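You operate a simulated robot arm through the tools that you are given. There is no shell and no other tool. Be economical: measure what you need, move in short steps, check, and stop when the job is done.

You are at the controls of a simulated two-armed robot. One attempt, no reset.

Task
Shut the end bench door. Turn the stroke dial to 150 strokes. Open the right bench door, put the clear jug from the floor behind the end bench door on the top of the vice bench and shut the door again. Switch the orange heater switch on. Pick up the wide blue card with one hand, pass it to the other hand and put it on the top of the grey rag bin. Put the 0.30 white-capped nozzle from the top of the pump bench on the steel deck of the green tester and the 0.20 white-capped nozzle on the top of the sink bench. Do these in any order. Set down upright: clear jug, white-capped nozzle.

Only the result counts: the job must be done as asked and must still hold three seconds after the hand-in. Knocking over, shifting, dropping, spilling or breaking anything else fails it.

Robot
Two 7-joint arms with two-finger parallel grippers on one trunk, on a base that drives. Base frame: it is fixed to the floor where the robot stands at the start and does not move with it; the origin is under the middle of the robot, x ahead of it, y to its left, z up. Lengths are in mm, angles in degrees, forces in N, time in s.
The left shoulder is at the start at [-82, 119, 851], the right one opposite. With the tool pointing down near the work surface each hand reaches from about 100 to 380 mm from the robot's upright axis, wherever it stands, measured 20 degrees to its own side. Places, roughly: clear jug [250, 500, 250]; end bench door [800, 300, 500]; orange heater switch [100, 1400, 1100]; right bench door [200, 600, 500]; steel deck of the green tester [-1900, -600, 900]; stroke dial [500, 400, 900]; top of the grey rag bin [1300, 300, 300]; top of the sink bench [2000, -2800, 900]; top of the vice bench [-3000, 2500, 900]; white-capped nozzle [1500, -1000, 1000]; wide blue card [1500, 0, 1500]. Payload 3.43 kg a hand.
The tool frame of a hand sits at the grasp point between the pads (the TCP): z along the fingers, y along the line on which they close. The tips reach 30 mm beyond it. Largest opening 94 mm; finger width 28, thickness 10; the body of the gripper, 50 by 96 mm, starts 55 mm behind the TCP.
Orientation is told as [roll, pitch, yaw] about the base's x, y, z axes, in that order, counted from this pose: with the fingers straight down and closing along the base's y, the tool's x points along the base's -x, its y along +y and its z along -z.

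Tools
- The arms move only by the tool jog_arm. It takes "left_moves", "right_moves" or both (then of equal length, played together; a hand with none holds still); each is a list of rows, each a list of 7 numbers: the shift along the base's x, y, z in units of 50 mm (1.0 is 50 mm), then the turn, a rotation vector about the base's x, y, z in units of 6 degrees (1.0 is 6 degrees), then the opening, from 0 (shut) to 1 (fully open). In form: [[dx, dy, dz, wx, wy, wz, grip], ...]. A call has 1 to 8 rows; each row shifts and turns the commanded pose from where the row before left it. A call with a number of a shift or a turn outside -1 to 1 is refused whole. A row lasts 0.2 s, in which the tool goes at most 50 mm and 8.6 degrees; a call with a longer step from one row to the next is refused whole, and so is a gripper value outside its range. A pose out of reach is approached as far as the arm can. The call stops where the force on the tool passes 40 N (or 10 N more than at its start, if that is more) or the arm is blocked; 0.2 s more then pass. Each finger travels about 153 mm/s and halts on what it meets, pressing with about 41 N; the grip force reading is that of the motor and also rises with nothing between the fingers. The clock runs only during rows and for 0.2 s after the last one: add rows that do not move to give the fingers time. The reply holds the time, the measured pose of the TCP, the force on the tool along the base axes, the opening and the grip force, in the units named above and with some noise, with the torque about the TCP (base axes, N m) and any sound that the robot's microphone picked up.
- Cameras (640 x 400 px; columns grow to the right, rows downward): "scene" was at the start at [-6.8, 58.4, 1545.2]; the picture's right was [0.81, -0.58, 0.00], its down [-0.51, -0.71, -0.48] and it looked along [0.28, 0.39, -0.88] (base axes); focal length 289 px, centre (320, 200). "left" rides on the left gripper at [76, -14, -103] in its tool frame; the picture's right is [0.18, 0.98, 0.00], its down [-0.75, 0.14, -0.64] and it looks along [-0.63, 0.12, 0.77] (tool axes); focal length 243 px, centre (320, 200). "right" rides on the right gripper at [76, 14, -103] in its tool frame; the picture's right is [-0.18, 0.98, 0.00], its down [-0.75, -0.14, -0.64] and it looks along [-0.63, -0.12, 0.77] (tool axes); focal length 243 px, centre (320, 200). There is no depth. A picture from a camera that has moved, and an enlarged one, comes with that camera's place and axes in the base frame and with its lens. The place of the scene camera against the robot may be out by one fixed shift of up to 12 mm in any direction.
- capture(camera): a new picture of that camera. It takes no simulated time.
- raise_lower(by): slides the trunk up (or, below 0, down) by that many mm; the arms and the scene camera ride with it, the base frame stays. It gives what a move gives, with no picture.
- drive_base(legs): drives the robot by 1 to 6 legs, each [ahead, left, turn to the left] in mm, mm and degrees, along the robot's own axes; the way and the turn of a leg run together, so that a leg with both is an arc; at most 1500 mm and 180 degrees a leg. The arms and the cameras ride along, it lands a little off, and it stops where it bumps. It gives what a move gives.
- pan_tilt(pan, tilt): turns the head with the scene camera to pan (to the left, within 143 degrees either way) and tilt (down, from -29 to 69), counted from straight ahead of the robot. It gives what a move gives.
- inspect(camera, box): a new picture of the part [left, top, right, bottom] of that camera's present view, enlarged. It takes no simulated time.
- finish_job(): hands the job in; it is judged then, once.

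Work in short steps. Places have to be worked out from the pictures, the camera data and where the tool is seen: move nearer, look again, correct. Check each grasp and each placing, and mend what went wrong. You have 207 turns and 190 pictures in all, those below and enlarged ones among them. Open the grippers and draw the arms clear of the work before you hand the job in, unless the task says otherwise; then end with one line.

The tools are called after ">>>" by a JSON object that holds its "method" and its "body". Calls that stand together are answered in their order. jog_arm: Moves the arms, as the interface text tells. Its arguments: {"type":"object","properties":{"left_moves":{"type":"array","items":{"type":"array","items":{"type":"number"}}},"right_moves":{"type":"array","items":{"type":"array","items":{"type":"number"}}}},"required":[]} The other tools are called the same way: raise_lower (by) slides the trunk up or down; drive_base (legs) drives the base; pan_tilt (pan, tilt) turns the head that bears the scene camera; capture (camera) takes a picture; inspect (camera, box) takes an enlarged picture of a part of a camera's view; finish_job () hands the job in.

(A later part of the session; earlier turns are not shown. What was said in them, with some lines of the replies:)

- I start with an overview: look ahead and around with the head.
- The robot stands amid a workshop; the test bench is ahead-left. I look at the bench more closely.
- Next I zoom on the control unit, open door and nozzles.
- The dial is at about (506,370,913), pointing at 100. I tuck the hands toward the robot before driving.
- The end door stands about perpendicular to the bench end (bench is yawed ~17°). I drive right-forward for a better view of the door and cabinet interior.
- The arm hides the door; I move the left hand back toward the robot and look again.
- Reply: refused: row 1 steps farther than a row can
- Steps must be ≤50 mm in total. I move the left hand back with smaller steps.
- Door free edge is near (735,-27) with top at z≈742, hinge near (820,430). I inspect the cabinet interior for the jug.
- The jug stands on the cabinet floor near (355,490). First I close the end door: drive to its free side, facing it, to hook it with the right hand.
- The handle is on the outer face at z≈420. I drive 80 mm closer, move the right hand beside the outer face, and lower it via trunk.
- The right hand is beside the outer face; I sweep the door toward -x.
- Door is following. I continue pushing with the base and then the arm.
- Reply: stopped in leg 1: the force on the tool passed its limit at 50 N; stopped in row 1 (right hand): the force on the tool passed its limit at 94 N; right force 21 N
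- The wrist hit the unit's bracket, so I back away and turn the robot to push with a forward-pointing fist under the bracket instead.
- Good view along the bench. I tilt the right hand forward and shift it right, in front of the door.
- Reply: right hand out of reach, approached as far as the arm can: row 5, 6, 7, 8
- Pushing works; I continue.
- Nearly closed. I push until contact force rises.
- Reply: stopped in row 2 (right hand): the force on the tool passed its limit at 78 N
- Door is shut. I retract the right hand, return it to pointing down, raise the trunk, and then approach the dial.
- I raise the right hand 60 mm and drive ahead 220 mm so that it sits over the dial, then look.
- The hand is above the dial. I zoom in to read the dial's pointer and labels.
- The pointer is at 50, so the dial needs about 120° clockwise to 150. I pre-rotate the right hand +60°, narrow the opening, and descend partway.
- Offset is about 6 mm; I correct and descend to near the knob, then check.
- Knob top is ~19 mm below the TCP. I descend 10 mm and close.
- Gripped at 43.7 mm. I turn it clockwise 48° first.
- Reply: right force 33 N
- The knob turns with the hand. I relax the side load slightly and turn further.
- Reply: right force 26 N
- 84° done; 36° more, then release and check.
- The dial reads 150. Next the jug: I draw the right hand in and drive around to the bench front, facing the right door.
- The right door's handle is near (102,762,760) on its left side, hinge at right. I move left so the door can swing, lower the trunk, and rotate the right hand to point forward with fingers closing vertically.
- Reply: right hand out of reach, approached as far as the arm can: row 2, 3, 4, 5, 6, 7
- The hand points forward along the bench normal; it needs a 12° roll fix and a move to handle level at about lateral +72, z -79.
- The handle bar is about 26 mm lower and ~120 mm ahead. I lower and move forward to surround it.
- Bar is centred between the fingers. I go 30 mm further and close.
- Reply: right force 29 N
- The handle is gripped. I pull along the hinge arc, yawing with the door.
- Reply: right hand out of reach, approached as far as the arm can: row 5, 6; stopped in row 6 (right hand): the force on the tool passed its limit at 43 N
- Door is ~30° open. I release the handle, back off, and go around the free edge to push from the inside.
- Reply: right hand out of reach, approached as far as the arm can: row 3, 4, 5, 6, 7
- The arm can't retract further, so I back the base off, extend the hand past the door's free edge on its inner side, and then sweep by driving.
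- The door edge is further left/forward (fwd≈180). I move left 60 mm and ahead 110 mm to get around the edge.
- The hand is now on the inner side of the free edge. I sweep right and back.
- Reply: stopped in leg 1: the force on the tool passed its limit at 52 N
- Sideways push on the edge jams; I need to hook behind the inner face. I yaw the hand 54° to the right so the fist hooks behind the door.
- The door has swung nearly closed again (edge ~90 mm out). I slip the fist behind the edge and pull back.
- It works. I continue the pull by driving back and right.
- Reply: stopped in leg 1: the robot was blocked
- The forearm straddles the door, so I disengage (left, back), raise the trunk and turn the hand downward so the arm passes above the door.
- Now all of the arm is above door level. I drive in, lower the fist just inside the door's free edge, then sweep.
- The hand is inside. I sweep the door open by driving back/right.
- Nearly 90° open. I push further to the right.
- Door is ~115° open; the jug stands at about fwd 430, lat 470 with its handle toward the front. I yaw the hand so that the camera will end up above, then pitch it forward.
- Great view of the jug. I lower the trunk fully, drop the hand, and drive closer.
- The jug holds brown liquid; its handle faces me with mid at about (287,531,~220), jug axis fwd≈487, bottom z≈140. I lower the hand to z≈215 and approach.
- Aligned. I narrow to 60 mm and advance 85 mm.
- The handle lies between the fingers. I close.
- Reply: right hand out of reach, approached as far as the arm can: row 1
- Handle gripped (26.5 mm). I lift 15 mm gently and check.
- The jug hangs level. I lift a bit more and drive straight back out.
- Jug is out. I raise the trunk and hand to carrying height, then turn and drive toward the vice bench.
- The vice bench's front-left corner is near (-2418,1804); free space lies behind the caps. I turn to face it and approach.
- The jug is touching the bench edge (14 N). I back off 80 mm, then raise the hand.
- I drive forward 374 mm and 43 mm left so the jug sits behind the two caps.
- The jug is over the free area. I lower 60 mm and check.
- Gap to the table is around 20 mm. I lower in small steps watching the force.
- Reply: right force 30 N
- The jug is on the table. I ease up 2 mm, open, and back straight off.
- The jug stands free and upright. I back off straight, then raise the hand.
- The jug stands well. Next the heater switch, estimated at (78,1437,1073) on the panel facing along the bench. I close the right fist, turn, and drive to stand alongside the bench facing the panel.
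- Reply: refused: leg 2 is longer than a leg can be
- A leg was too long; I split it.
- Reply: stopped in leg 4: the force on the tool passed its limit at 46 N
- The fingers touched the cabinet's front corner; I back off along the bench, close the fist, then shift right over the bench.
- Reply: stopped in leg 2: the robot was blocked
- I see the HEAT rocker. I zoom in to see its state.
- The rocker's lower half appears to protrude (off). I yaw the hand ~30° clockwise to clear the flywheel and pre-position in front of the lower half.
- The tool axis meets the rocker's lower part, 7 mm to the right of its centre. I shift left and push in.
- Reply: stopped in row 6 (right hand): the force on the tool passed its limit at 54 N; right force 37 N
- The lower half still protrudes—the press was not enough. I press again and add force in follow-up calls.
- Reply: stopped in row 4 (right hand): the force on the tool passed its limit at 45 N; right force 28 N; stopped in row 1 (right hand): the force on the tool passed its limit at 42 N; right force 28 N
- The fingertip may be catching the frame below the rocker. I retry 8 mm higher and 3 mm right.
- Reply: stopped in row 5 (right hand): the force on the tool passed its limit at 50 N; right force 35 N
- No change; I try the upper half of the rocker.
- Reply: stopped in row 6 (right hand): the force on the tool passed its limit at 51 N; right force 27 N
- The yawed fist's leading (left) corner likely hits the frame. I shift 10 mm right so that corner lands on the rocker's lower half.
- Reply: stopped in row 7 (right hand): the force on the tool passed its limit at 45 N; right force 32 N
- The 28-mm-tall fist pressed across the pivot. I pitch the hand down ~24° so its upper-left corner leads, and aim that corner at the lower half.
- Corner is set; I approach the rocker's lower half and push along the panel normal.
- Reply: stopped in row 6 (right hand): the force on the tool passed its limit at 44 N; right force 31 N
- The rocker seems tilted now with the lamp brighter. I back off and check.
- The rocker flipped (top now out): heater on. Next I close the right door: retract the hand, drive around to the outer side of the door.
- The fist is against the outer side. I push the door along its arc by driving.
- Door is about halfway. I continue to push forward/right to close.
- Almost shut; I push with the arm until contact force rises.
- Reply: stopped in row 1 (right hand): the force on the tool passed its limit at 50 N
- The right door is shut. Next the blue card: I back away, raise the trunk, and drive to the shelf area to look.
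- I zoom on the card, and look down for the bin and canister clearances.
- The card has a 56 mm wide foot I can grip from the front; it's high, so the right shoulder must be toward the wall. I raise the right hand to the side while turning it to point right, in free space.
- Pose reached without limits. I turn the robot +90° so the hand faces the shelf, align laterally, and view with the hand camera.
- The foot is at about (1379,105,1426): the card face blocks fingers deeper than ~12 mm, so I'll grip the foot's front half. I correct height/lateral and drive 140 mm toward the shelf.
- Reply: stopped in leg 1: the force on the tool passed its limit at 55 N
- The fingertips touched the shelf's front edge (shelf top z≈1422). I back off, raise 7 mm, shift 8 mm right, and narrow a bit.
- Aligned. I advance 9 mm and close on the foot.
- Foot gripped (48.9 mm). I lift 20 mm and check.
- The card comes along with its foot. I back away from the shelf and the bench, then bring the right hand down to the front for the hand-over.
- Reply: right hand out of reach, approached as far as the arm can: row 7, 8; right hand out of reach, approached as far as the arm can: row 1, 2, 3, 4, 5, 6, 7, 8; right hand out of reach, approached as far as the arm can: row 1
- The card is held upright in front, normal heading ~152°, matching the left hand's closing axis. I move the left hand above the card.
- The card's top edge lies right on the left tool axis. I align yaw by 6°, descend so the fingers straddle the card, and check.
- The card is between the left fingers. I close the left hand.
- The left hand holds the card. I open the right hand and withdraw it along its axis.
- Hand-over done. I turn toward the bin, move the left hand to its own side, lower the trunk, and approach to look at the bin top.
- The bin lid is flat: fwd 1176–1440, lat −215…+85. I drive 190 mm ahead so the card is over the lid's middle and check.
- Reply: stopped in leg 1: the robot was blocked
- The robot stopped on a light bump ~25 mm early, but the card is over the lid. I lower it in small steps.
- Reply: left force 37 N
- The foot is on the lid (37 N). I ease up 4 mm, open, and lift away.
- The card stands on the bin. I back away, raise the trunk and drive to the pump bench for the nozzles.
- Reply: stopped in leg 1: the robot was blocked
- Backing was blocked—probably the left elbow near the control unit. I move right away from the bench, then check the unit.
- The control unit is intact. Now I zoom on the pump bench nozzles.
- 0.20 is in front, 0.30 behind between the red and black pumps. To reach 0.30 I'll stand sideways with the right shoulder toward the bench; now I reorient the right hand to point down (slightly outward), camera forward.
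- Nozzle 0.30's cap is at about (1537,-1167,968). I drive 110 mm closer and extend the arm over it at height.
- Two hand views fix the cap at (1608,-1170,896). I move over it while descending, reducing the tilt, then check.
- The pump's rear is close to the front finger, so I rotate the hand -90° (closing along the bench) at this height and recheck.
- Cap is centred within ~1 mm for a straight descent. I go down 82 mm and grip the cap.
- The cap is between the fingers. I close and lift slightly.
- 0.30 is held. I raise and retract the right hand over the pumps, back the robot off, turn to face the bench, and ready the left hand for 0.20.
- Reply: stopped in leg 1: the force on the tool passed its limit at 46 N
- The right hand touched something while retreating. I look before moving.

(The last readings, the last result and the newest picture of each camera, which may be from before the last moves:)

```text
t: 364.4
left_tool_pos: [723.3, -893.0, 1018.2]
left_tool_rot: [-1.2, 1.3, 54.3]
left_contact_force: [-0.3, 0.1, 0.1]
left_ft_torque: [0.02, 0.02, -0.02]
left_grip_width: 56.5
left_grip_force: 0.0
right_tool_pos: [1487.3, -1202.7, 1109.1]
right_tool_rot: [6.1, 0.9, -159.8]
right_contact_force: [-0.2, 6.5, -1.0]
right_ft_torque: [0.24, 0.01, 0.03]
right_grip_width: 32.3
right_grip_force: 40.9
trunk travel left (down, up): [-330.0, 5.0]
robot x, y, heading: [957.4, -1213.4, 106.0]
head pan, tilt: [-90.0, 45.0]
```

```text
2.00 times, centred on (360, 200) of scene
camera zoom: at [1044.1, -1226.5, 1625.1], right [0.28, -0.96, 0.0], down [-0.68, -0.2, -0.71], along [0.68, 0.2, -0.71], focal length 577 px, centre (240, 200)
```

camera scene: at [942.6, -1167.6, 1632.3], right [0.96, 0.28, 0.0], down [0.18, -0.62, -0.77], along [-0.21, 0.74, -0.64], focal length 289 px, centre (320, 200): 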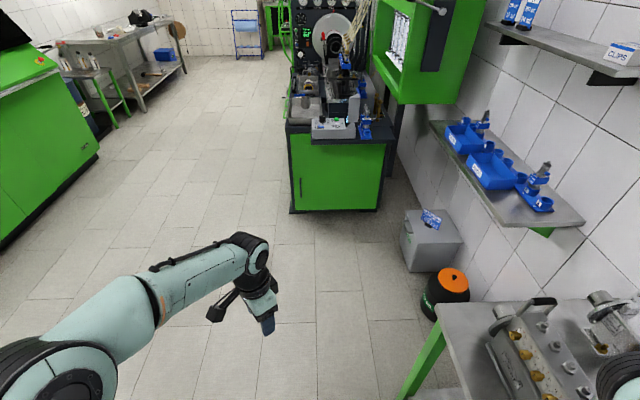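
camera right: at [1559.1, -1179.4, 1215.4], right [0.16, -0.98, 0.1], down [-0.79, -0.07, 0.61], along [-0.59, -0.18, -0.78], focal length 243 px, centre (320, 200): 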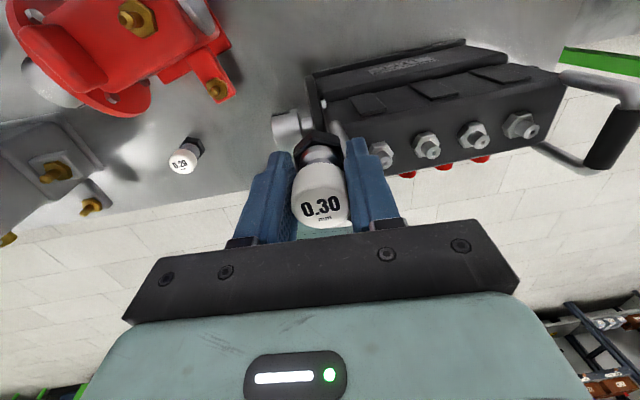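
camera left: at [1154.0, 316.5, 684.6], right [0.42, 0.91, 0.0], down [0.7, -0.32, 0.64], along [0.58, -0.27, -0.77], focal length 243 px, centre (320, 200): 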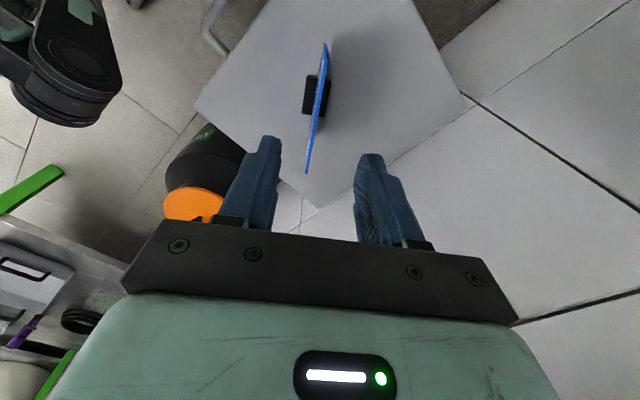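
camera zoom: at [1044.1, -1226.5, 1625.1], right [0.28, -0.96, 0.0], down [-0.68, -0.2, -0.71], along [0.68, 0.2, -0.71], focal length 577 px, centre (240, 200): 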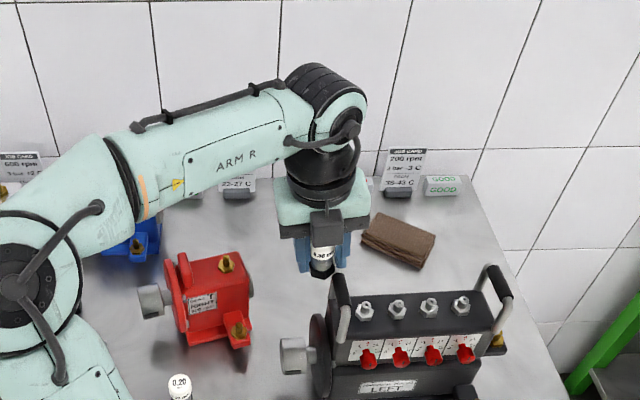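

The right finger grazes the black pump's left handle. I move left first, then up and back.

>>> {"method": "jog_arm", "body": {"right_moves": [[-0.1, 0.4, 0.1, 0, 0, 0, 0], [-0.13, 0.48, 0.1, 0, 0, 0, 0], [-0.13, 0.48, 0.1, 0, 0, 0, 0], [-0.6, -0.16, 0.4, 0, 0, 0, 0], [-0.6, -0.16, 0.4, 0, 0, 0, 0], [-0.6, -0.16, 0.4, 0, 0, 0, 0]]}}

>>> {"method": "inspect", "body": {"camera": "scene", "box": [240, 100, 480, 300]}}

```text
t: 365.8
left_tool_pos: [724.1, -893.6, 1019.7]
left_tool_rot: [-1.2, 1.4, 54.3]
left_contact_force: [0.0, -0.3, 0.4]
left_ft_torque: [0.02, 0.0, 0.0]
left_grip_width: 56.6
left_grip_force: 0.0
right_tool_pos: [1429.0, -1154.8, 1155.0]
right_tool_rot: [6.1, 1.0, -159.8]
right_contact_force: [-0.4, 0.1, -0.8]
right_ft_torque: [0.0, 0.01, 0.03]
right_grip_width: 32.2
right_grip_force: 40.7
right hand out of reach, approached as far as the arm can: row 5, 6
trunk travel left (down, up): [-330.0, 5.0]
robot x, y, heading: [957.6, -1210.9, 106.3]
head pan, tilt: [-90.0, 45.0]
```

```text
2.00 times, centred on (360, 200) of scene
camera zoom: at [1045.7, -1227.6, 1624.9], right [0.28, -0.96, 0.0], down [-0.68, -0.2, -0.71], along [0.68, 0.2, -0.71], focal length 577 px, centre (240, 200)
```

zoom: 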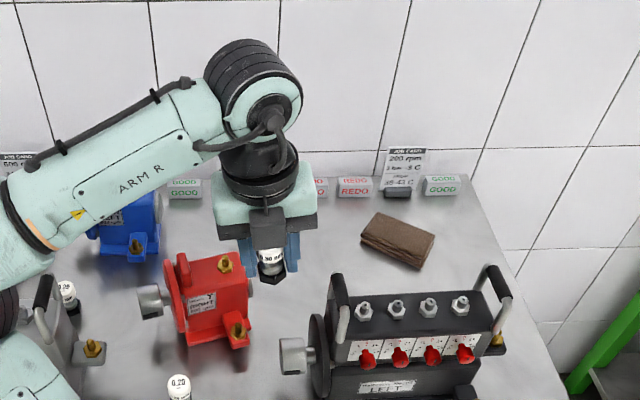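

Clear now, and the pump looks undisturbed. I back off, turn to face the bench and view it.

>>> {"method": "drive_base", "body": {"legs": [[0, 330, 0], [0, 0, -90.5]]}}

>>> {"method": "capture", "body": {"camera": "left"}}

```text
t: 373.0
left_tool_pos: [948.4, -1068.2, 1019.0]
left_tool_rot: [-1.2, 1.4, -34.6]
left_contact_force: [1.1, -0.3, -0.5]
left_ft_torque: [-0.02, 0.01, 0.0]
left_grip_width: 56.3
left_grip_force: 0.0
right_tool_pos: [702.0, -1778.1, 1155.3]
right_tool_rot: [6.1, 1.1, 111.4]
right_contact_force: [0.4, -0.6, -0.2]
right_ft_torque: [0.01, -0.02, 0.04]
right_grip_width: 32.0
right_grip_force: 41.4
trunk travel left (down, up): [-330.0, 5.0]
robot x, y, heading: [637.3, -1303.0, 17.4]
head pan, tilt: [-90.0, 45.0]
```

```text
29 pictures are left
camera left: at [882.1, -1035.2, 1122.9], right [0.4, 0.91, -0.02], down [0.72, -0.31, 0.62], along [0.56, -0.26, -0.78], focal length 243 px, centre (320, 200)
```

left: 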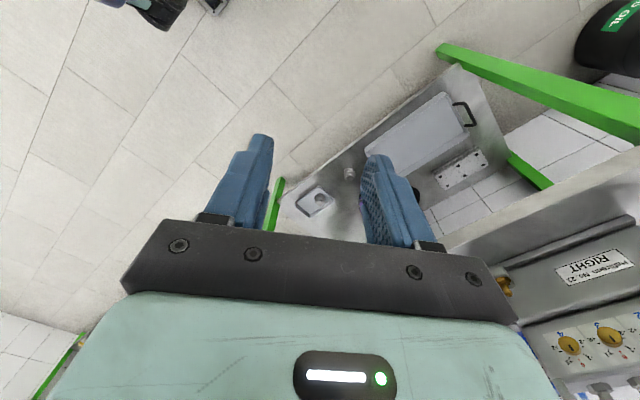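

I drive ahead so the left hand is above the front of the bench near 0.20.

>>> {"method": "drive_base", "body": {"legs": [[370, -75, -1.5]]}}

>>> {"method": "capture", "body": {"camera": "left"}}

```text
t: 375.4
left_tool_pos: [1332.4, -1043.4, 1019.2]
left_tool_rot: [-1.2, 1.4, -36.1]
left_contact_force: [0.3, 0.2, -0.2]
left_ft_torque: [-0.02, 0.01, 0.01]
left_grip_width: 56.5
left_grip_force: 0.0
right_tool_pos: [1065.5, -1747.7, 1155.9]
right_tool_rot: [6.1, 1.0, 109.8]
right_contact_force: [0.7, -0.2, 0.4]
right_ft_torque: [0.0, 0.03, 0.01]
right_grip_width: 32.2
right_grip_force: 41.0
trunk travel left (down, up): [-330.0, 5.0]
robot x, y, heading: [1009.8, -1270.1, 15.5]
head pan, tilt: [-90.0, 45.0]
```

```text
28 pictures are left
camera left: at [1267.1, -1009.4, 1122.7], right [0.43, 0.9, -0.02], down [0.71, -0.33, 0.62], along [0.55, -0.28, -0.78], focal length 243 px, centre (320, 200)
```

left: 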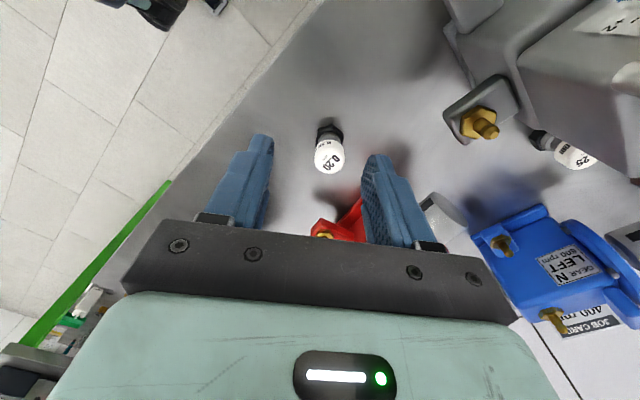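

0.20's cap is at about (1381,-1058). I move above it, descend partway and verify.

>>> {"method": "jog_arm", "body": {"left_moves": [[0.48, -0.15, 0, 0, 0, 0, 0.6], [0.48, -0.15, 0, 0, 0, 0, 0.6], [0, 0, -0.8, 0, 0, 0, 0.6], [0, 0, -0.4, 0, 0, 0, 0.6]]}}

>>> {"method": "capture", "body": {"camera": "left"}}

```text
t: 376.4
left_tool_pos: [1380.8, -1057.5, 959.9]
left_tool_rot: [-1.2, 1.4, -36.1]
left_contact_force: [0.6, -0.4, 0.1]
left_ft_torque: [-0.01, -0.02, 0.02]
left_grip_width: 56.5
left_grip_force: 0.1
right_tool_pos: [1066.3, -1748.8, 1155.2]
right_tool_rot: [6.1, 0.9, 109.8]
right_contact_force: [0.2, 0.1, -0.7]
right_ft_torque: [0.01, 0.01, -0.02]
right_grip_width: 32.4
right_grip_force: 40.6
trunk travel left (down, up): [-330.0, 5.0]
robot x, y, heading: [1012.6, -1272.0, 15.8]
head pan, tilt: [-90.0, 45.0]
```

```text
27 pictures are left
camera left: at [1315.7, -1024.2, 1063.9], right [0.43, 0.9, -0.02], down [0.71, -0.33, 0.62], along [0.56, -0.28, -0.78], focal length 243 px, centre (320, 200)
```

left: 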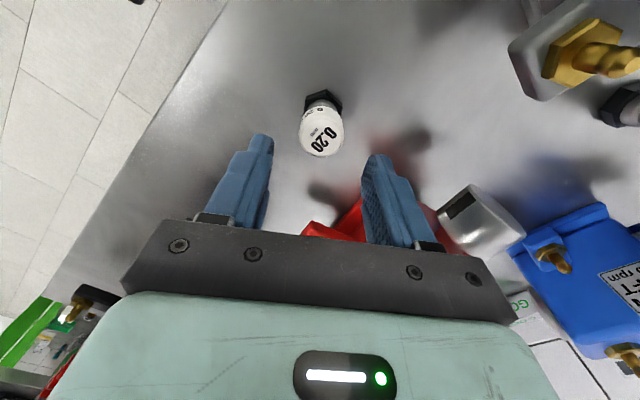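

Perfectly centred. I descend to z≈899, close and lift.

>>> {"method": "jog_arm", "body": {"left_moves": [[0, 0, -0.7, 0, 0, 0, 0.6], [0, 0, -0.52, 0, 0, 0, 0.6], [0, 0, 0, 0, 0, 0, 0], [0, 0, 0, 0, 0, 0, 0], [0, 0, 0, 0, 0, 0, 0], [0, 0, 0.5, 0, 0, 0, 0], [0, 0, 1, 0, 0, 0, 0], [0, 0, 1, 0, 0, 0, 0]]}}

>>> {"method": "capture", "body": {"camera": "left"}}

```text
t: 378.2
left_tool_pos: [1379.2, -1057.4, 1023.0]
left_tool_rot: [-1.2, 1.4, -36.2]
left_contact_force: [0.4, 1.0, -0.7]
left_ft_torque: [-0.03, -0.02, 0.0]
left_grip_width: 32.8
left_grip_force: 40.8
right_tool_pos: [1065.0, -1747.1, 1155.8]
right_tool_rot: [6.1, 0.9, 109.7]
right_contact_force: [0.5, 0.1, -1.6]
right_ft_torque: [0.0, -0.02, 0.0]
right_grip_width: 31.8
right_grip_force: 40.9
trunk travel left (down, up): [-330.0, 5.0]
robot x, y, heading: [1014.8, -1270.6, 15.7]
head pan, tilt: [-90.0, 45.0]
```

```text
26 pictures are left
camera left: at [1313.7, -1024.1, 1128.0], right [0.43, 0.9, -0.02], down [0.71, -0.33, 0.62], along [0.55, -0.28, -0.78], focal length 243 px, centre (320, 200)
```

left: 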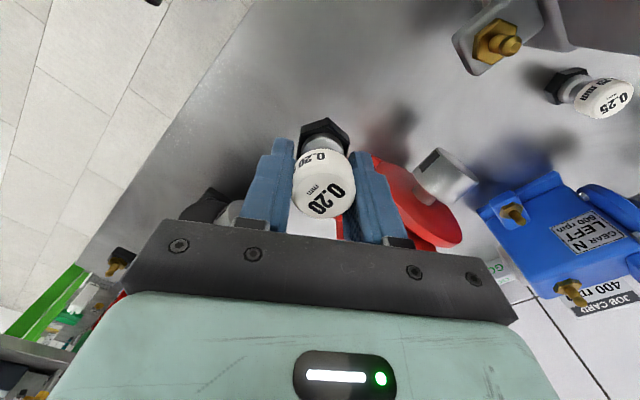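

Both nozzles are held: 0.20 left, 0.30 right. I drive toward the sink bench and look at its top.

>>> {"method": "drive_base", "body": {"legs": [[-260, 0, 0], [0, -1300, 0]]}}

>>> {"method": "pan_tilt", "body": {"pan": -5, "tilt": 35}}

>>> {"method": "capture", "body": {"camera": "scene"}}

```text
t: 391.4
left_tool_pos: [1473.9, -2407.3, 1024.2]
left_tool_rot: [-1.3, 1.4, -37.9]
left_contact_force: [-0.2, -0.1, -0.6]
left_ft_torque: [0.0, 0.02, -0.02]
left_grip_width: 32.7
left_grip_force: 41.5
right_tool_pos: [1139.4, -3086.7, 1155.8]
right_tool_rot: [6.2, 0.9, 107.9]
right_contact_force: [-0.4, 0.0, -1.0]
right_ft_torque: [0.02, -0.04, -0.01]
right_grip_width: 31.7
right_grip_force: 40.9
trunk travel left (down, up): [-330.0, 5.0]
robot x, y, heading: [1098.8, -2609.3, 14.1]
head pan, tilt: [-90.0, 45.0]
```

```text
t: 393.0
left_tool_pos: [1475.1, -2407.8, 1024.4]
left_tool_rot: [-1.2, 1.4, -38.0]
left_contact_force: [-0.3, -0.1, -0.1]
left_ft_torque: [0.03, 0.0, 0.0]
left_grip_width: 32.6
left_grip_force: 40.8
right_tool_pos: [1138.9, -3086.7, 1156.0]
right_tool_rot: [6.0, 0.9, 107.9]
right_contact_force: [-0.5, -0.2, -0.6]
right_ft_torque: [0.04, 0.03, -0.02]
right_grip_width: 31.7
right_grip_force: 41.4
trunk travel left (down, up): [-330.0, 5.0]
robot x, y, heading: [1100.0, -2608.7, 14.1]
head pan, tilt: [-5.0, 35.0]
```

```text
25 pictures are left
camera scene: at [1142.7, -2602.7, 1639.9], right [0.15, -0.99, 0.0], down [-0.57, -0.09, -0.82], along [0.81, 0.13, -0.57], focal length 289 px, centre (320, 200)
```

scene: 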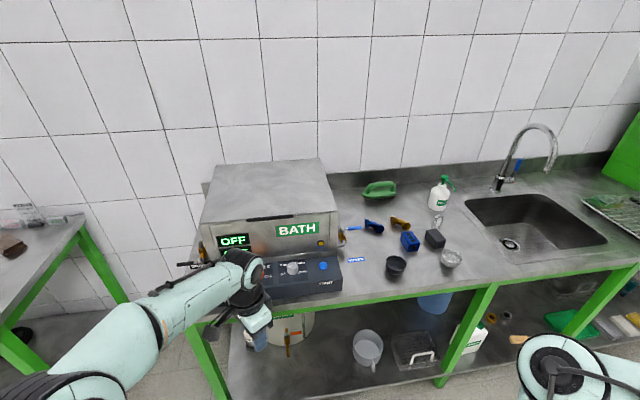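

There's a free spot between the black cup and the glass, near (1865,-2848). I drive so the left hand hovers there and check with its camera.

>>> {"method": "drive_base", "body": {"legs": [[0, -515, 1.4], [235, 0, 0]]}}

>>> {"method": "capture", "body": {"camera": "left"}}

>>> {"method": "pan_tilt", "body": {"pan": 20, "tilt": 50}}

>>> {"method": "capture", "body": {"camera": "scene"}}

```text
t: 399.4
left_tool_pos: [1825.0, -2836.4, 1023.0]
left_tool_rot: [-1.2, 1.5, -36.3]
left_contact_force: [0.5, -0.5, -0.3]
left_ft_torque: [0.0, 0.0, -0.02]
left_grip_width: 32.6
left_grip_force: 40.6
right_tool_pos: [1508.2, -3524.7, 1156.3]
right_tool_rot: [6.2, 0.9, 109.4]
right_contact_force: [0.2, -0.3, -1.0]
right_ft_torque: [-0.02, -0.02, 0.0]
right_grip_width: 31.2
right_grip_force: 41.0
trunk travel left (down, up): [-330.0, 5.0]
robot x, y, heading: [1453.1, -3047.5, 15.5]
head pan, tilt: [-5.0, 35.0]
```

```text
24 pictures are left
camera left: at [1758.7, -2802.4, 1127.2], right [0.43, 0.9, -0.02], down [0.71, -0.33, 0.62], along [0.55, -0.28, -0.78], focal length 243 px, centre (320, 200)
```

left: 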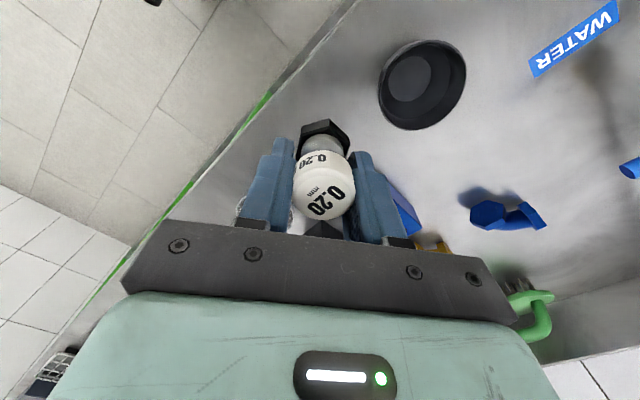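

```text
t: 400.3
left_tool_pos: [1824.9, -2835.9, 1024.3]
left_tool_rot: [-1.2, 1.3, -36.3]
left_contact_force: [0.5, 0.1, -1.0]
left_ft_torque: [0.0, -0.02, 0.0]
left_grip_width: 32.6
left_grip_force: 41.1
right_tool_pos: [1507.7, -3523.8, 1156.0]
right_tool_rot: [6.0, 0.9, 109.4]
right_contact_force: [0.3, -0.4, -0.8]
right_ft_torque: [-0.02, -0.02, -0.02]
right_grip_width: 31.2
right_grip_force: 40.9
trunk travel left (down, up): [-330.0, 5.0]
robot x, y, heading: [1459.7, -3051.1, 15.2]
head pan, tilt: [20.0, 50.0]
```

```text
23 pictures are left
camera scene: at [1474.8, -3010.9, 1618.2], right [0.58, -0.82, 0.0], down [-0.62, -0.44, -0.64], along [0.52, 0.37, -0.77], focal length 289 px, centre (320, 200)
```

scene: 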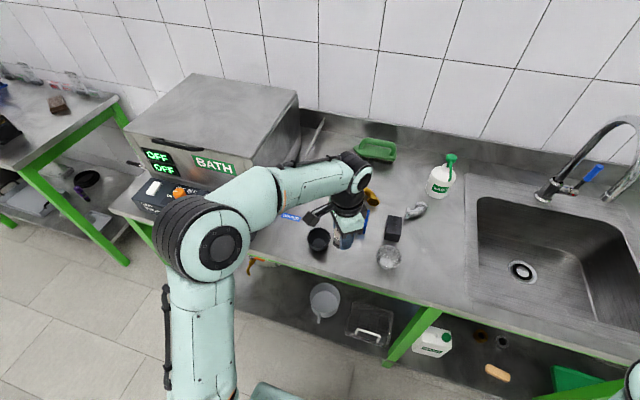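

The hover point is between the cup and the glass. I shift (+25,−20) and lower toward the deck in steps.

>>> {"method": "jog_arm", "body": {"left_moves": [[0.5, -0.4, 0, 0, 0, 0, 0], [0, 0, -0.8, 0, 0, 0, 0], [0, 0, -0.6, 0, 0, 0, 0]]}}

>>> {"method": "inspect", "body": {"camera": "scene", "box": [270, 160, 430, 280]}}

```text
t: 401.1
left_tool_pos: [1850.1, -2855.2, 951.0]
left_tool_rot: [-1.2, 1.5, -36.4]
left_contact_force: [-0.9, -0.9, -0.6]
left_ft_torque: [0.04, -0.02, -0.01]
left_grip_width: 33.0
left_grip_force: 41.0
right_tool_pos: [1508.1, -3524.1, 1155.3]
right_tool_rot: [6.1, 0.9, 109.4]
right_contact_force: [0.2, -1.2, -1.3]
right_ft_torque: [0.04, 0.0, 0.01]
right_grip_width: 31.3
right_grip_force: 40.7
trunk travel left (down, up): [-330.0, 5.0]
robot x, y, heading: [1458.9, -3050.4, 15.4]
head pan, tilt: [20.0, 50.0]
```

```text
3.33 times, centred on (350, 220) of scene
camera zoom: at [1475.3, -3010.9, 1618.1], right [0.58, -0.82, 0.0], down [-0.62, -0.44, -0.64], along [0.52, 0.37, -0.77], focal length 962 px, centre (220, 133)
```

zoom: 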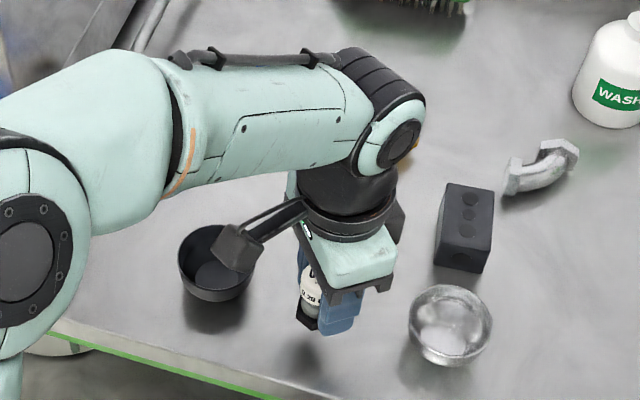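

>>> {"method": "jog_arm", "body": {"left_moves": [[0, 0, -0.2, 0, 0, 0, 0], [0, 0, -0.1, 0, 0, 0, 0], [0, 0, -0.1, 0, 0, 0, 0]]}}

>>> {"method": "inspect", "body": {"camera": "scene", "box": [320, 210, 400, 270]}}

```text
t: 401.9
left_tool_pos: [1848.4, -2855.0, 932.7]
left_tool_rot: [-1.2, 1.4, -36.4]
left_contact_force: [0.7, -0.2, -0.6]
left_ft_torque: [0.01, 0.0, -0.03]
left_grip_width: 32.7
left_grip_force: 41.1
right_tool_pos: [1507.5, -3523.9, 1157.0]
right_tool_rot: [6.1, 0.9, 109.3]
right_contact_force: [0.4, 0.1, -0.9]
right_ft_torque: [-0.04, 0.01, 0.04]
right_grip_width: 31.1
right_grip_force: 40.9
trunk travel left (down, up): [-330.0, 5.0]
robot x, y, heading: [1457.0, -3049.5, 15.5]
head pan, tilt: [20.0, 50.0]
```

```text
6.67 times, centred on (360, 240) of scene
camera zoom: at [1475.0, -3010.7, 1618.1], right [0.58, -0.82, 0.0], down [-0.62, -0.44, -0.64], along [0.52, 0.37, -0.77], focal length 1924 px, centre (53, -67)
```

zoom: 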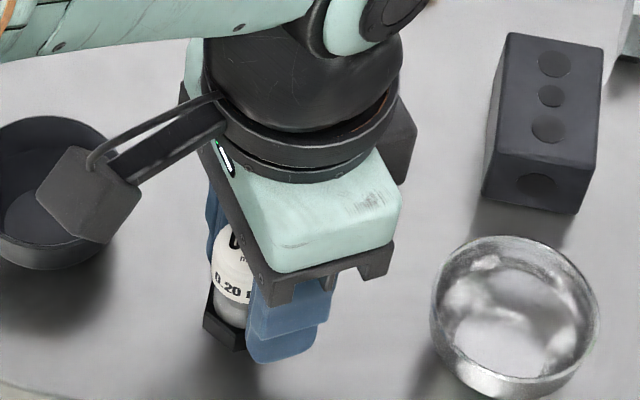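

>>> {"method": "jog_arm", "body": {"left_moves": [[0, 0, -0.1, 0, 0, 0, 0], [0, 0, -0.06, 0, 0, 0, 0]]}}

>>> {"method": "jog_arm", "body": {"left_moves": [[0, 0, -0.06, 0, 0, 0, 0], [0, 0, -0.06, 0, 0, 0, 0]]}}

>>> {"method": "jog_arm", "body": {"left_moves": [[0, 0, -0.06, 0, 0, 0, 0], [0, 0, -0.06, 0, 0, 0, 0]]}}

```text
t: 402.5
left_tool_pos: [1850.9, -2856.5, 924.1]
left_tool_rot: [-1.2, 1.4, -36.4]
left_contact_force: [0.1, -0.1, -0.5]
left_ft_torque: [-0.03, 0.02, 0.0]
left_grip_width: 32.4
left_grip_force: 40.8
right_tool_pos: [1506.3, -3523.5, 1155.1]
right_tool_rot: [6.1, 0.9, 109.5]
right_contact_force: [-0.8, -0.3, -0.8]
right_ft_torque: [0.0, 0.01, -0.02]
right_grip_width: 31.1
right_grip_force: 41.3
trunk travel left (down, up): [-330.0, 5.0]
robot x, y, heading: [1454.2, -3045.9, 15.1]
head pan, tilt: [20.0, 50.0]
```

```text
t: 403.1
left_tool_pos: [1850.6, -2855.3, 919.3]
left_tool_rot: [-1.2, 1.4, -36.4]
left_contact_force: [-0.2, -0.4, -0.1]
left_ft_torque: [0.03, 0.01, 0.04]
left_grip_width: 32.5
left_grip_force: 41.2
right_tool_pos: [1507.8, -3523.5, 1155.1]
right_tool_rot: [6.1, 0.9, 109.4]
right_contact_force: [-0.4, -1.2, -1.1]
right_ft_torque: [0.0, 0.04, 0.0]
right_grip_width: 30.8
right_grip_force: 41.2
trunk travel left (down, up): [-330.0, 5.0]
robot x, y, heading: [1453.8, -3046.7, 15.5]
head pan, tilt: [20.0, 50.0]
```

```text
t: 403.7
left_tool_pos: [1850.6, -2856.3, 917.1]
left_tool_rot: [-0.9, 1.0, -36.4]
left_contact_force: [-3.4, 2.2, 31.9]
left_ft_torque: [0.52, 0.06, 0.09]
left_grip_width: 32.5
left_grip_force: 41.5
right_tool_pos: [1506.0, -3523.5, 1156.7]
right_tool_rot: [6.0, 1.0, 109.4]
right_contact_force: [-0.5, 1.4, -1.1]
right_ft_torque: [-0.01, 0.01, -0.02]
right_grip_width: 30.9
right_grip_force: 41.2
trunk travel left (down, up): [-330.0, 5.0]
robot x, y, heading: [1455.7, -3052.7, 15.5]
head pan, tilt: [20.0, 50.0]
```

Contact at TCP z≈917. I ease up, open and lift away.

>>> {"method": "jog_arm", "body": {"left_moves": [[0, 0, 0.05, 0, 0, 0, 0], [0, 0, 0, 0, 0, 0, 0.45], [0, 0, 0, 0, 0, 0, 0.55], [0, 0, 0.6, 0, 0, 0, 0.55], [0, 0, 1, 0, 0, 0, 0.55], [0, 0, 1, 0, 0, 0, 0.55]]}}

>>> {"method": "capture", "body": {"camera": "left"}}

>>> {"method": "capture", "body": {"camera": "right"}}

```text
t: 405.1
left_tool_pos: [1850.3, -2857.3, 1048.3]
left_tool_rot: [-1.2, 1.4, -36.4]
left_contact_force: [-0.9, -0.2, -0.2]
left_ft_torque: [-0.03, 0.0, 0.0]
left_grip_width: 52.0
left_grip_force: 0.1
right_tool_pos: [1506.8, -3523.7, 1157.1]
right_tool_rot: [6.0, 0.9, 109.3]
right_contact_force: [0.9, -0.5, 0.0]
right_ft_torque: [0.01, -0.03, -0.03]
right_grip_width: 30.7
right_grip_force: 40.9
trunk travel left (down, up): [-330.0, 5.0]
robot x, y, heading: [1453.6, -3048.0, 15.5]
head pan, tilt: [20.0, 50.0]
```

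```text
20 pictures are left
camera left: at [1785.4, -2822.6, 1151.0], right [0.44, 0.9, -0.02], down [0.71, -0.33, 0.62], along [0.55, -0.28, -0.78], focal length 243 px, centre (320, 200)
```

left: 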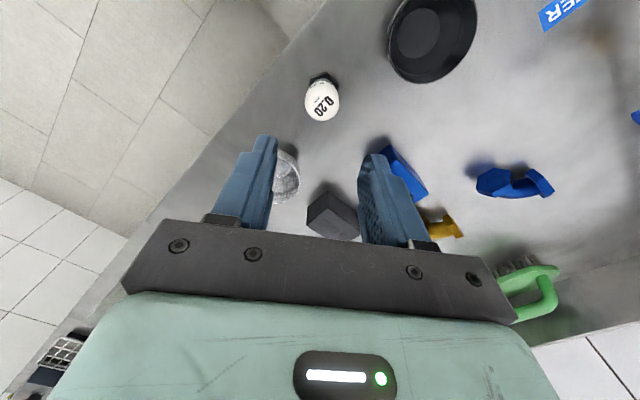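

```text
19 pictures are left
camera right: at [1530.1, -3595.3, 1261.8], right [-0.98, -0.15, 0.1], down [-0.06, 0.79, 0.61], along [-0.17, 0.6, -0.79], focal length 243 px, centre (320, 200)
```

right: 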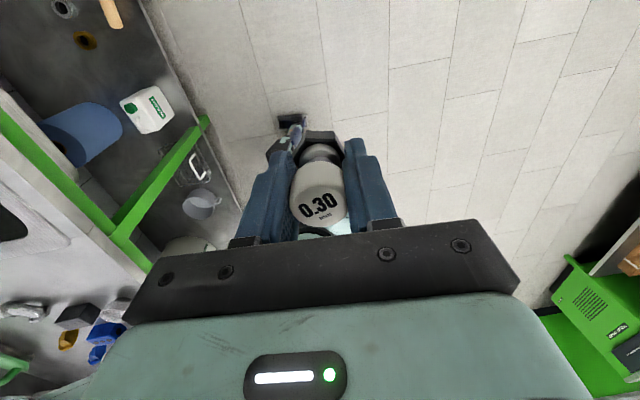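

0.20 stands upright on the sink bench. Now I carry 0.30 to the tester: back off, turn so the right side faces the tester, and drive across.

>>> {"method": "drive_base", "body": {"legs": [[-450, 0, 0], [0, 0, -90], [-1400, -500, 0], [-1350, -500, 0]]}}

>>> {"method": "pan_tilt", "body": {"pan": -90, "tilt": 35}}

>>> {"method": "capture", "body": {"camera": "scene"}}

```text
t: 425.3
left_tool_pos: [-523.6, -1224.9, 1046.3]
left_tool_rot: [-1.2, 1.4, -124.1]
left_contact_force: [-0.4, -0.2, 0.1]
left_ft_torque: [-0.01, 0.0, 0.0]
left_grip_width: 51.7
left_grip_force: 0.2
right_tool_pos: [-1204.1, -908.3, 1155.6]
right_tool_rot: [6.1, 0.9, 21.8]
right_contact_force: [1.4, -0.4, -1.2]
right_ft_torque: [-0.02, 0.0, -0.01]
right_grip_width: 28.8
right_grip_force: 41.4
trunk travel left (down, up): [-330.0, 5.0]
robot x, y, heading: [-731.0, -835.9, -72.2]
head pan, tilt: [20.0, 50.0]
```

```text
t: 427.2
left_tool_pos: [-523.5, -1224.5, 1047.0]
left_tool_rot: [-1.2, 1.4, -124.0]
left_contact_force: [0.3, 0.0, -0.3]
left_ft_torque: [0.0, 0.03, 0.02]
left_grip_width: 51.7
left_grip_force: 0.1
right_tool_pos: [-1205.2, -908.9, 1156.3]
right_tool_rot: [6.2, 1.0, 21.8]
right_contact_force: [0.4, 0.3, -0.7]
right_ft_torque: [0.02, -0.02, -0.02]
right_grip_width: 29.1
right_grip_force: 41.0
trunk travel left (down, up): [-330.0, 5.0]
robot x, y, heading: [-727.2, -836.3, -72.3]
head pan, tilt: [-90.0, 35.0]
```

```text
18 pictures are left
camera scene: at [-830.3, -816.9, 1639.9], right [-0.31, 0.95, 0.0], down [0.55, 0.18, -0.82], along [-0.78, -0.25, -0.57], focal length 289 px, centre (320, 200)
```

scene: 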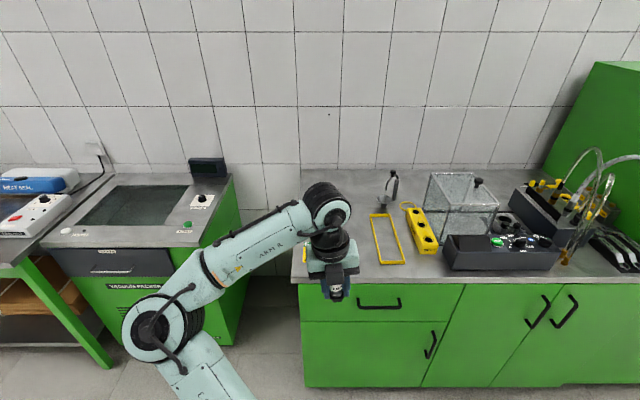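

The grip width is creeping (29 mm), so I go straight over the free area left of the yellow frame, (-1583,-951).

>>> {"method": "drive_base", "body": {"legs": [[-75, -372, 0]]}}

>>> {"method": "jog_arm", "body": {"right_moves": [[0, 0, -1, 0, 0, 0, 0], [0, 0, -1, 0, 0, 0, 0], [0, 0, -0.6, 0, 0, 0, 0]]}}

>>> {"method": "capture", "body": {"camera": "right"}}

>>> {"method": "capture", "body": {"camera": "scene"}}

```text
t: 431.0
left_tool_pos: [-900.0, -1265.6, 1047.0]
left_tool_rot: [-1.3, 1.5, -123.7]
left_contact_force: [0.3, -0.5, 0.2]
left_ft_torque: [0.02, 0.0, -0.01]
left_grip_width: 51.5
left_grip_force: 0.0
right_tool_pos: [-1581.8, -954.2, 1155.0]
right_tool_rot: [6.2, 0.9, 22.1]
right_contact_force: [0.1, 0.4, -0.8]
right_ft_torque: [0.0, -0.01, 0.0]
right_grip_width: 28.8
right_grip_force: 41.3
trunk travel left (down, up): [-330.0, 5.0]
robot x, y, heading: [-1109.3, -877.1, -72.0]
head pan, tilt: [-90.0, 35.0]
```

```text
t: 431.8
left_tool_pos: [-900.3, -1266.6, 1046.7]
left_tool_rot: [-1.1, 1.4, -123.7]
left_contact_force: [-0.4, -0.6, -0.3]
left_ft_torque: [-0.01, 0.0, -0.02]
left_grip_width: 51.8
left_grip_force: 0.1
right_tool_pos: [-1582.5, -953.9, 1026.9]
right_tool_rot: [6.2, 1.0, 22.1]
right_contact_force: [-0.2, -0.2, -1.6]
right_ft_torque: [-0.01, -0.01, -0.01]
right_grip_width: 28.9
right_grip_force: 41.4
trunk travel left (down, up): [-330.0, 5.0]
robot x, y, heading: [-1108.7, -877.7, -71.9]
head pan, tilt: [-90.0, 35.0]
```

```text
17 pictures are left
camera right: at [-1651.9, -977.8, 1133.7], right [-0.2, 0.98, 0.1], down [0.79, 0.09, 0.61], along [0.59, 0.2, -0.79], focal length 243 px, centre (320, 200)
```

right: 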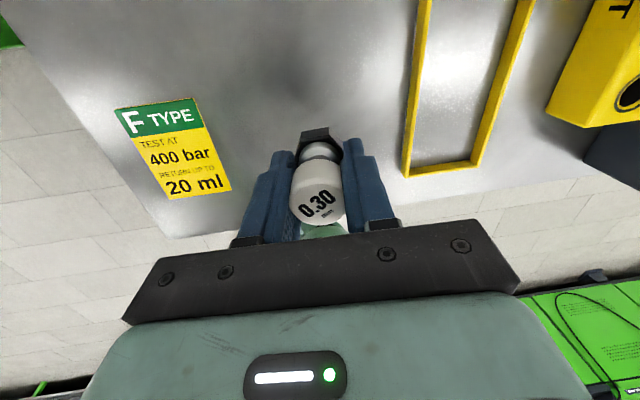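

```text
16 pictures are left
camera scene: at [-1209.0, -859.4, 1639.9], right [-0.31, 0.95, 0.0], down [0.55, 0.18, -0.82], along [-0.78, -0.25, -0.57], focal length 289 px, centre (320, 200)
```

scene: 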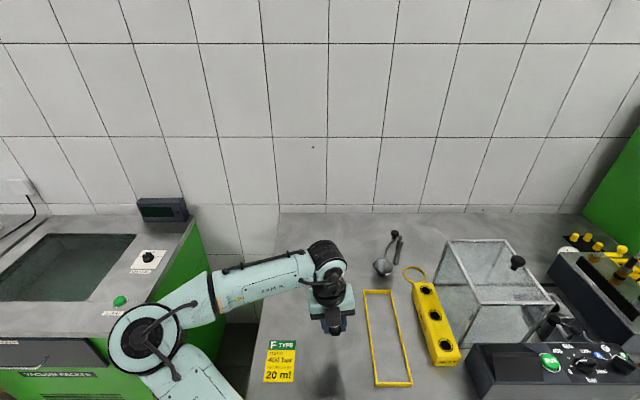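

Spot is clear (between the flat yellow card and the frame). I lower in steps until contact.

>>> {"method": "jog_arm", "body": {"right_moves": [[0, 0, -0.6, 0, 0, 0, 0], [0, 0, -0.4, 0, 0, 0, 0]]}}

>>> {"method": "jog_arm", "body": {"right_moves": [[0, 0, -0.12, 0, 0, 0, 0], [0, 0, -0.12, 0, 0, 0, 0]]}}

>>> {"method": "jog_arm", "body": {"right_moves": [[0, 0, -0.1, 0, 0, 0, 0], [0, 0, -0.1, 0, 0, 0, 0]]}}

>>> {"method": "inspect", "body": {"camera": "scene", "box": [270, 270, 410, 400]}}

```text
t: 432.4
left_tool_pos: [-899.5, -1265.4, 1045.7]
left_tool_rot: [-1.2, 1.3, -123.7]
left_contact_force: [0.5, -0.2, 0.0]
left_ft_torque: [-0.02, -0.01, 0.02]
left_grip_width: 51.7
left_grip_force: 0.0
right_tool_pos: [-1583.2, -954.3, 976.0]
right_tool_rot: [6.1, 0.8, 22.1]
right_contact_force: [-0.2, -0.4, -1.1]
right_ft_torque: [-0.01, -0.04, 0.0]
right_grip_width: 28.7
right_grip_force: 41.2
trunk travel left (down, up): [-330.0, 5.0]
robot x, y, heading: [-1109.5, -880.2, -71.7]
head pan, tilt: [-90.0, 35.0]
```

```text
t: 433.0
left_tool_pos: [-900.3, -1265.2, 1046.5]
left_tool_rot: [-1.2, 1.4, -123.7]
left_contact_force: [0.3, -0.1, 0.7]
left_ft_torque: [-0.04, 0.0, -0.02]
left_grip_width: 51.8
left_grip_force: 0.2
right_tool_pos: [-1583.2, -953.6, 965.8]
right_tool_rot: [6.1, 1.0, 22.1]
right_contact_force: [-0.3, 0.2, -0.7]
right_ft_torque: [0.0, -0.02, 0.0]
right_grip_width: 28.8
right_grip_force: 41.3
trunk travel left (down, up): [-330.0, 5.0]
robot x, y, heading: [-1110.1, -879.2, -71.8]
head pan, tilt: [-90.0, 35.0]
```

```text
t: 433.6
left_tool_pos: [-899.7, -1265.4, 1047.4]
left_tool_rot: [-1.2, 1.4, -123.7]
left_contact_force: [-0.7, -0.5, 0.5]
left_ft_torque: [0.03, 0.01, -0.01]
left_grip_width: 51.7
left_grip_force: 0.2
right_tool_pos: [-1583.7, -954.9, 955.1]
right_tool_rot: [6.1, 1.0, 22.1]
right_contact_force: [-0.4, 0.3, -0.2]
right_ft_torque: [0.0, 0.02, 0.0]
right_grip_width: 29.1
right_grip_force: 41.4
trunk travel left (down, up): [-330.0, 5.0]
robot x, y, heading: [-1106.8, -883.6, -71.8]
head pan, tilt: [-90.0, 35.0]
```

```text
3.08 times, centred on (340, 335) of scene
camera zoom: at [-1209.0, -859.3, 1639.9], right [-0.31, 0.95, 0.0], down [0.55, 0.18, -0.82], along [-0.78, -0.25, -0.57], focal length 888 px, centre (258, -215)
```

zoom: 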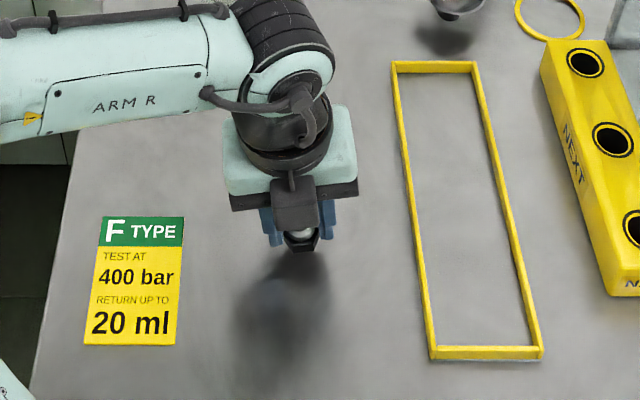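

>>> {"method": "jog_arm", "body": {"right_moves": [[0, 0, -0.12, 0, 0, 0, 0], [0, 0, -0.12, 0, 0, 0, 0]]}}

>>> {"method": "jog_arm", "body": {"right_moves": [[0, 0, -0.08, 0, 0, 0, 0], [0, 0, -0.08, 0, 0, 0, 0]]}}

>>> {"method": "jog_arm", "body": {"right_moves": [[0, 0, -0.08, 0, 0, 0, 0], [0, 0, -0.08, 0, 0, 0, 0]]}}

>>> {"method": "inspect", "body": {"camera": "scene", "box": [270, 270, 410, 400]}}

```text
t: 434.2
left_tool_pos: [-900.9, -1267.1, 1046.7]
left_tool_rot: [-1.2, 1.4, -123.7]
left_contact_force: [2.0, -0.2, -0.2]
left_ft_torque: [-0.02, 0.0, 0.0]
left_grip_width: 51.8
left_grip_force: 0.0
right_tool_pos: [-1581.6, -953.0, 940.7]
right_tool_rot: [6.1, 0.9, 22.2]
right_contact_force: [-1.0, -1.4, 0.1]
right_ft_torque: [-0.01, -0.02, 0.0]
right_grip_width: 28.7
right_grip_force: 41.3
trunk travel left (down, up): [-330.0, 5.0]
robot x, y, heading: [-1107.0, -878.7, -71.8]
head pan, tilt: [-90.0, 35.0]
```

```text
t: 434.9
left_tool_pos: [-897.7, -1265.9, 1045.8]
left_tool_rot: [-1.3, 1.3, -123.9]
left_contact_force: [-0.1, 0.1, -0.3]
left_ft_torque: [0.0, -0.01, 0.01]
left_grip_width: 51.8
left_grip_force: 0.0
right_tool_pos: [-1584.5, -952.1, 936.1]
right_tool_rot: [6.3, 1.3, 22.0]
right_contact_force: [3.7, -0.2, 17.0]
right_ft_torque: [-0.13, -0.25, 0.02]
right_grip_width: 29.0
right_grip_force: 40.7
trunk travel left (down, up): [-330.0, 5.0]
robot x, y, heading: [-1112.4, -876.7, -71.8]
head pan, tilt: [-90.0, 35.0]
stopped in row 2 (right hand): the force on the tool passed its limit at 47 N (the readings are from after the stop); the commanded pose is now the measured one
```

```text
t: 435.3
left_tool_pos: [-899.2, -1265.8, 1046.6]
left_tool_rot: [-1.3, 1.3, -123.8]
left_contact_force: [-0.1, -0.4, 0.5]
left_ft_torque: [0.01, -0.03, 0.02]
left_grip_width: 51.6
left_grip_force: 0.1
right_tool_pos: [-1584.5, -952.8, 936.5]
right_tool_rot: [6.3, 1.4, 22.1]
right_contact_force: [9.2, -1.8, 24.3]
right_ft_torque: [-0.28, -0.5, 0.07]
right_grip_width: 28.5
right_grip_force: 41.2
trunk travel left (down, up): [-330.0, 5.0]
robot x, y, heading: [-1110.8, -876.5, -71.8]
head pan, tilt: [-90.0, 35.0]
stopped in row 1 (right hand): the force on the tool passed its limit at 46 N (the readings are from after the stop); the commanded pose is now the measured one
```

```text
3.08 times, centred on (340, 335) of scene
camera zoom: at [-1206.5, -859.5, 1640.0], right [-0.31, 0.95, 0.0], down [0.54, 0.18, -0.82], along [-0.78, -0.25, -0.57], focal length 888 px, centre (258, -215)
```

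zoom: 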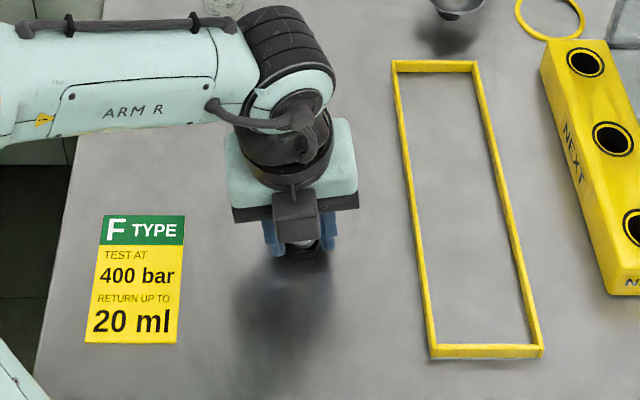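

Contact with the deck. I ease up 3 mm, open slowly, wait, then lift straight.

>>> {"method": "jog_arm", "body": {"right_moves": [[0, 0, 0.05, 0, 0, 0, 0.25], [0, 0, 0, 0, 0, 0, 0.33], [0, 0, 0, 0, 0, 0, 0.4], [0, 0, 0, 0, 0, 0, 0.55], [0, 0, 0, 0, 0, 0, 0.6], [0, 0, 0.5, 0, 0, 0, 0.6], [0, 0, 1, 0, 0, 0, 0.6], [0, 0, 1, 0, 0, 0, 0.6]]}}

>>> {"method": "capture", "body": {"camera": "right"}}

```text
t: 437.1
left_tool_pos: [-899.8, -1266.5, 1045.8]
left_tool_rot: [-1.2, 1.4, -123.7]
left_contact_force: [-0.6, 0.2, 0.5]
left_ft_torque: [0.01, 0.02, 0.01]
left_grip_width: 51.6
left_grip_force: 0.1
right_tool_pos: [-1584.0, -953.1, 1062.6]
right_tool_rot: [6.4, 1.3, 22.2]
right_contact_force: [0.2, 0.4, 0.4]
right_ft_torque: [0.0, 0.0, 0.01]
right_grip_width: 56.3
right_grip_force: 0.1
trunk travel left (down, up): [-330.0, 5.0]
robot x, y, heading: [-1111.2, -881.5, -72.0]
head pan, tilt: [-90.0, 35.0]
```

```text
13 pictures are left
camera right: at [-1652.3, -978.3, 1167.4], right [-0.19, 0.98, 0.11], down [0.79, 0.09, 0.6], along [0.58, 0.2, -0.79], focal length 243 px, centre (320, 200)
```

right: 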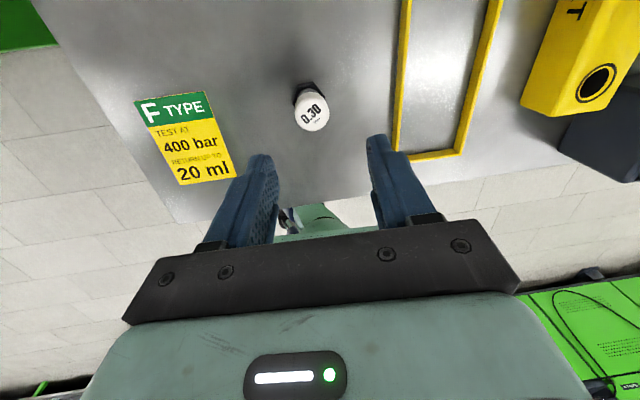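

0.30 stands upright on the deck. I back away and check the other results from afar.

>>> {"method": "drive_base", "body": {"legs": [[0, 350, 0], [0, 0, 90]]}}

>>> {"method": "pan_tilt", "body": {"pan": 20, "tilt": 18}}

>>> {"method": "capture", "body": {"camera": "scene"}}

```text
t: 444.5
left_tool_pos: [-389.5, -563.4, 1046.8]
left_tool_rot: [-1.1, 1.4, -34.3]
left_contact_force: [0.6, 0.9, -0.9]
left_ft_torque: [0.02, 0.03, 0.01]
left_grip_width: 51.6
left_grip_force: 0.0
right_tool_pos: [-707.6, -1244.8, 1060.4]
right_tool_rot: [6.4, 1.3, 111.6]
right_contact_force: [-0.1, -0.2, -0.6]
right_ft_torque: [0.01, 0.01, -0.05]
right_grip_width: 56.1
right_grip_force: 0.1
trunk travel left (down, up): [-330.0, 5.0]
robot x, y, heading: [-776.7, -767.2, 17.6]
head pan, tilt: [-90.0, 35.0]
```

```text
t: 446.4
left_tool_pos: [-389.0, -563.9, 1046.0]
left_tool_rot: [-1.2, 1.4, -34.4]
left_contact_force: [0.4, -0.4, -0.1]
left_ft_torque: [0.0, 0.03, 0.04]
left_grip_width: 51.5
left_grip_force: 0.1
right_tool_pos: [-707.0, -1243.5, 1060.1]
right_tool_rot: [6.3, 1.3, 111.5]
right_contact_force: [0.2, -0.3, 0.6]
right_ft_torque: [0.0, 0.01, -0.02]
right_grip_width: 56.6
right_grip_force: 0.0
trunk travel left (down, up): [-330.0, 5.0]
robot x, y, heading: [-775.5, -767.0, 17.5]
head pan, tilt: [20.0, 18.0]
```

```text
12 pictures are left
camera scene: at [-745.8, -721.9, 1667.0], right [0.61, -0.79, 0.0], down [-0.25, -0.19, -0.95], along [0.75, 0.58, -0.31], focal length 289 px, centre (320, 200)
```

scene: 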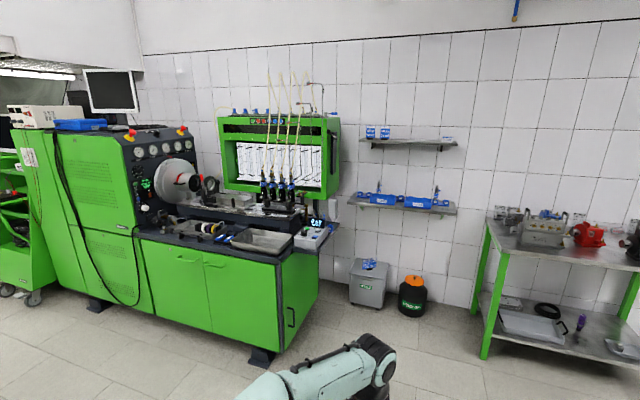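

>>> {"method": "inspect", "body": {"camera": "scene", "box": [200, 210, 430, 360]}}

>>> {"method": "inspect", "body": {"camera": "scene", "box": [120, 160, 200, 220]}}

```text
2.67 times, centred on (315, 285) of scene
camera zoom: at [-745.8, -721.9, 1667.0], right [0.61, -0.79, 0.0], down [-0.25, -0.19, -0.95], along [0.75, 0.58, -0.31], focal length 770 px, centre (333, -27)
```

zoom: 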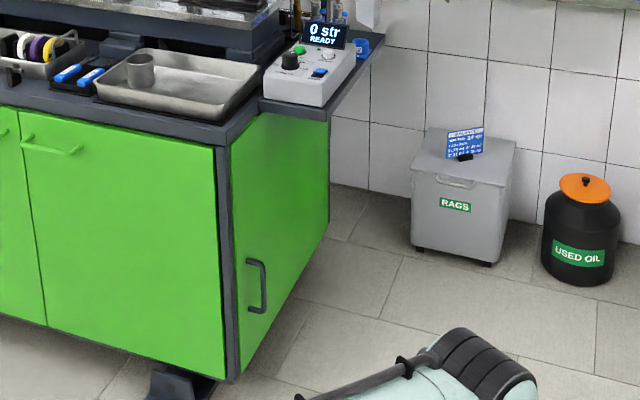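

```text
6.67 times, centred on (160, 190) of scene
camera zoom: at [-745.8, -721.9, 1667.0], right [0.61, -0.79, 0.0], down [-0.25, -0.19, -0.95], along [0.75, 0.58, -0.31], focal length 1924 px, centre (1387, 267)
```

zoom: 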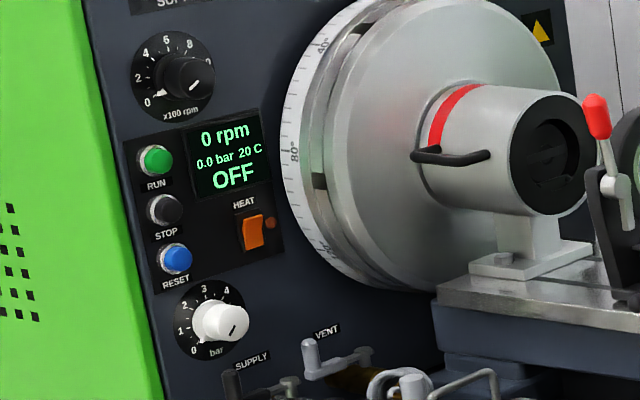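

Both doors are shut, the dial is at 150, the heater rocker is flipped, the card stands on the bin and both nozzles and the jug are placed upright; the grippers are open and clear. I hand in.

>>> {"method": "finish_job", "body": {}}

```text
The job is handed in.
```

The job is handed in. Both bench doors are shut, the dial is at 150, and the jug, the card (passed right hand to left) and both nozzles are placed as asked. The orange heater rocker is flipped from its starting position, but its lamp did not light, so I could not confirm the heater is on.
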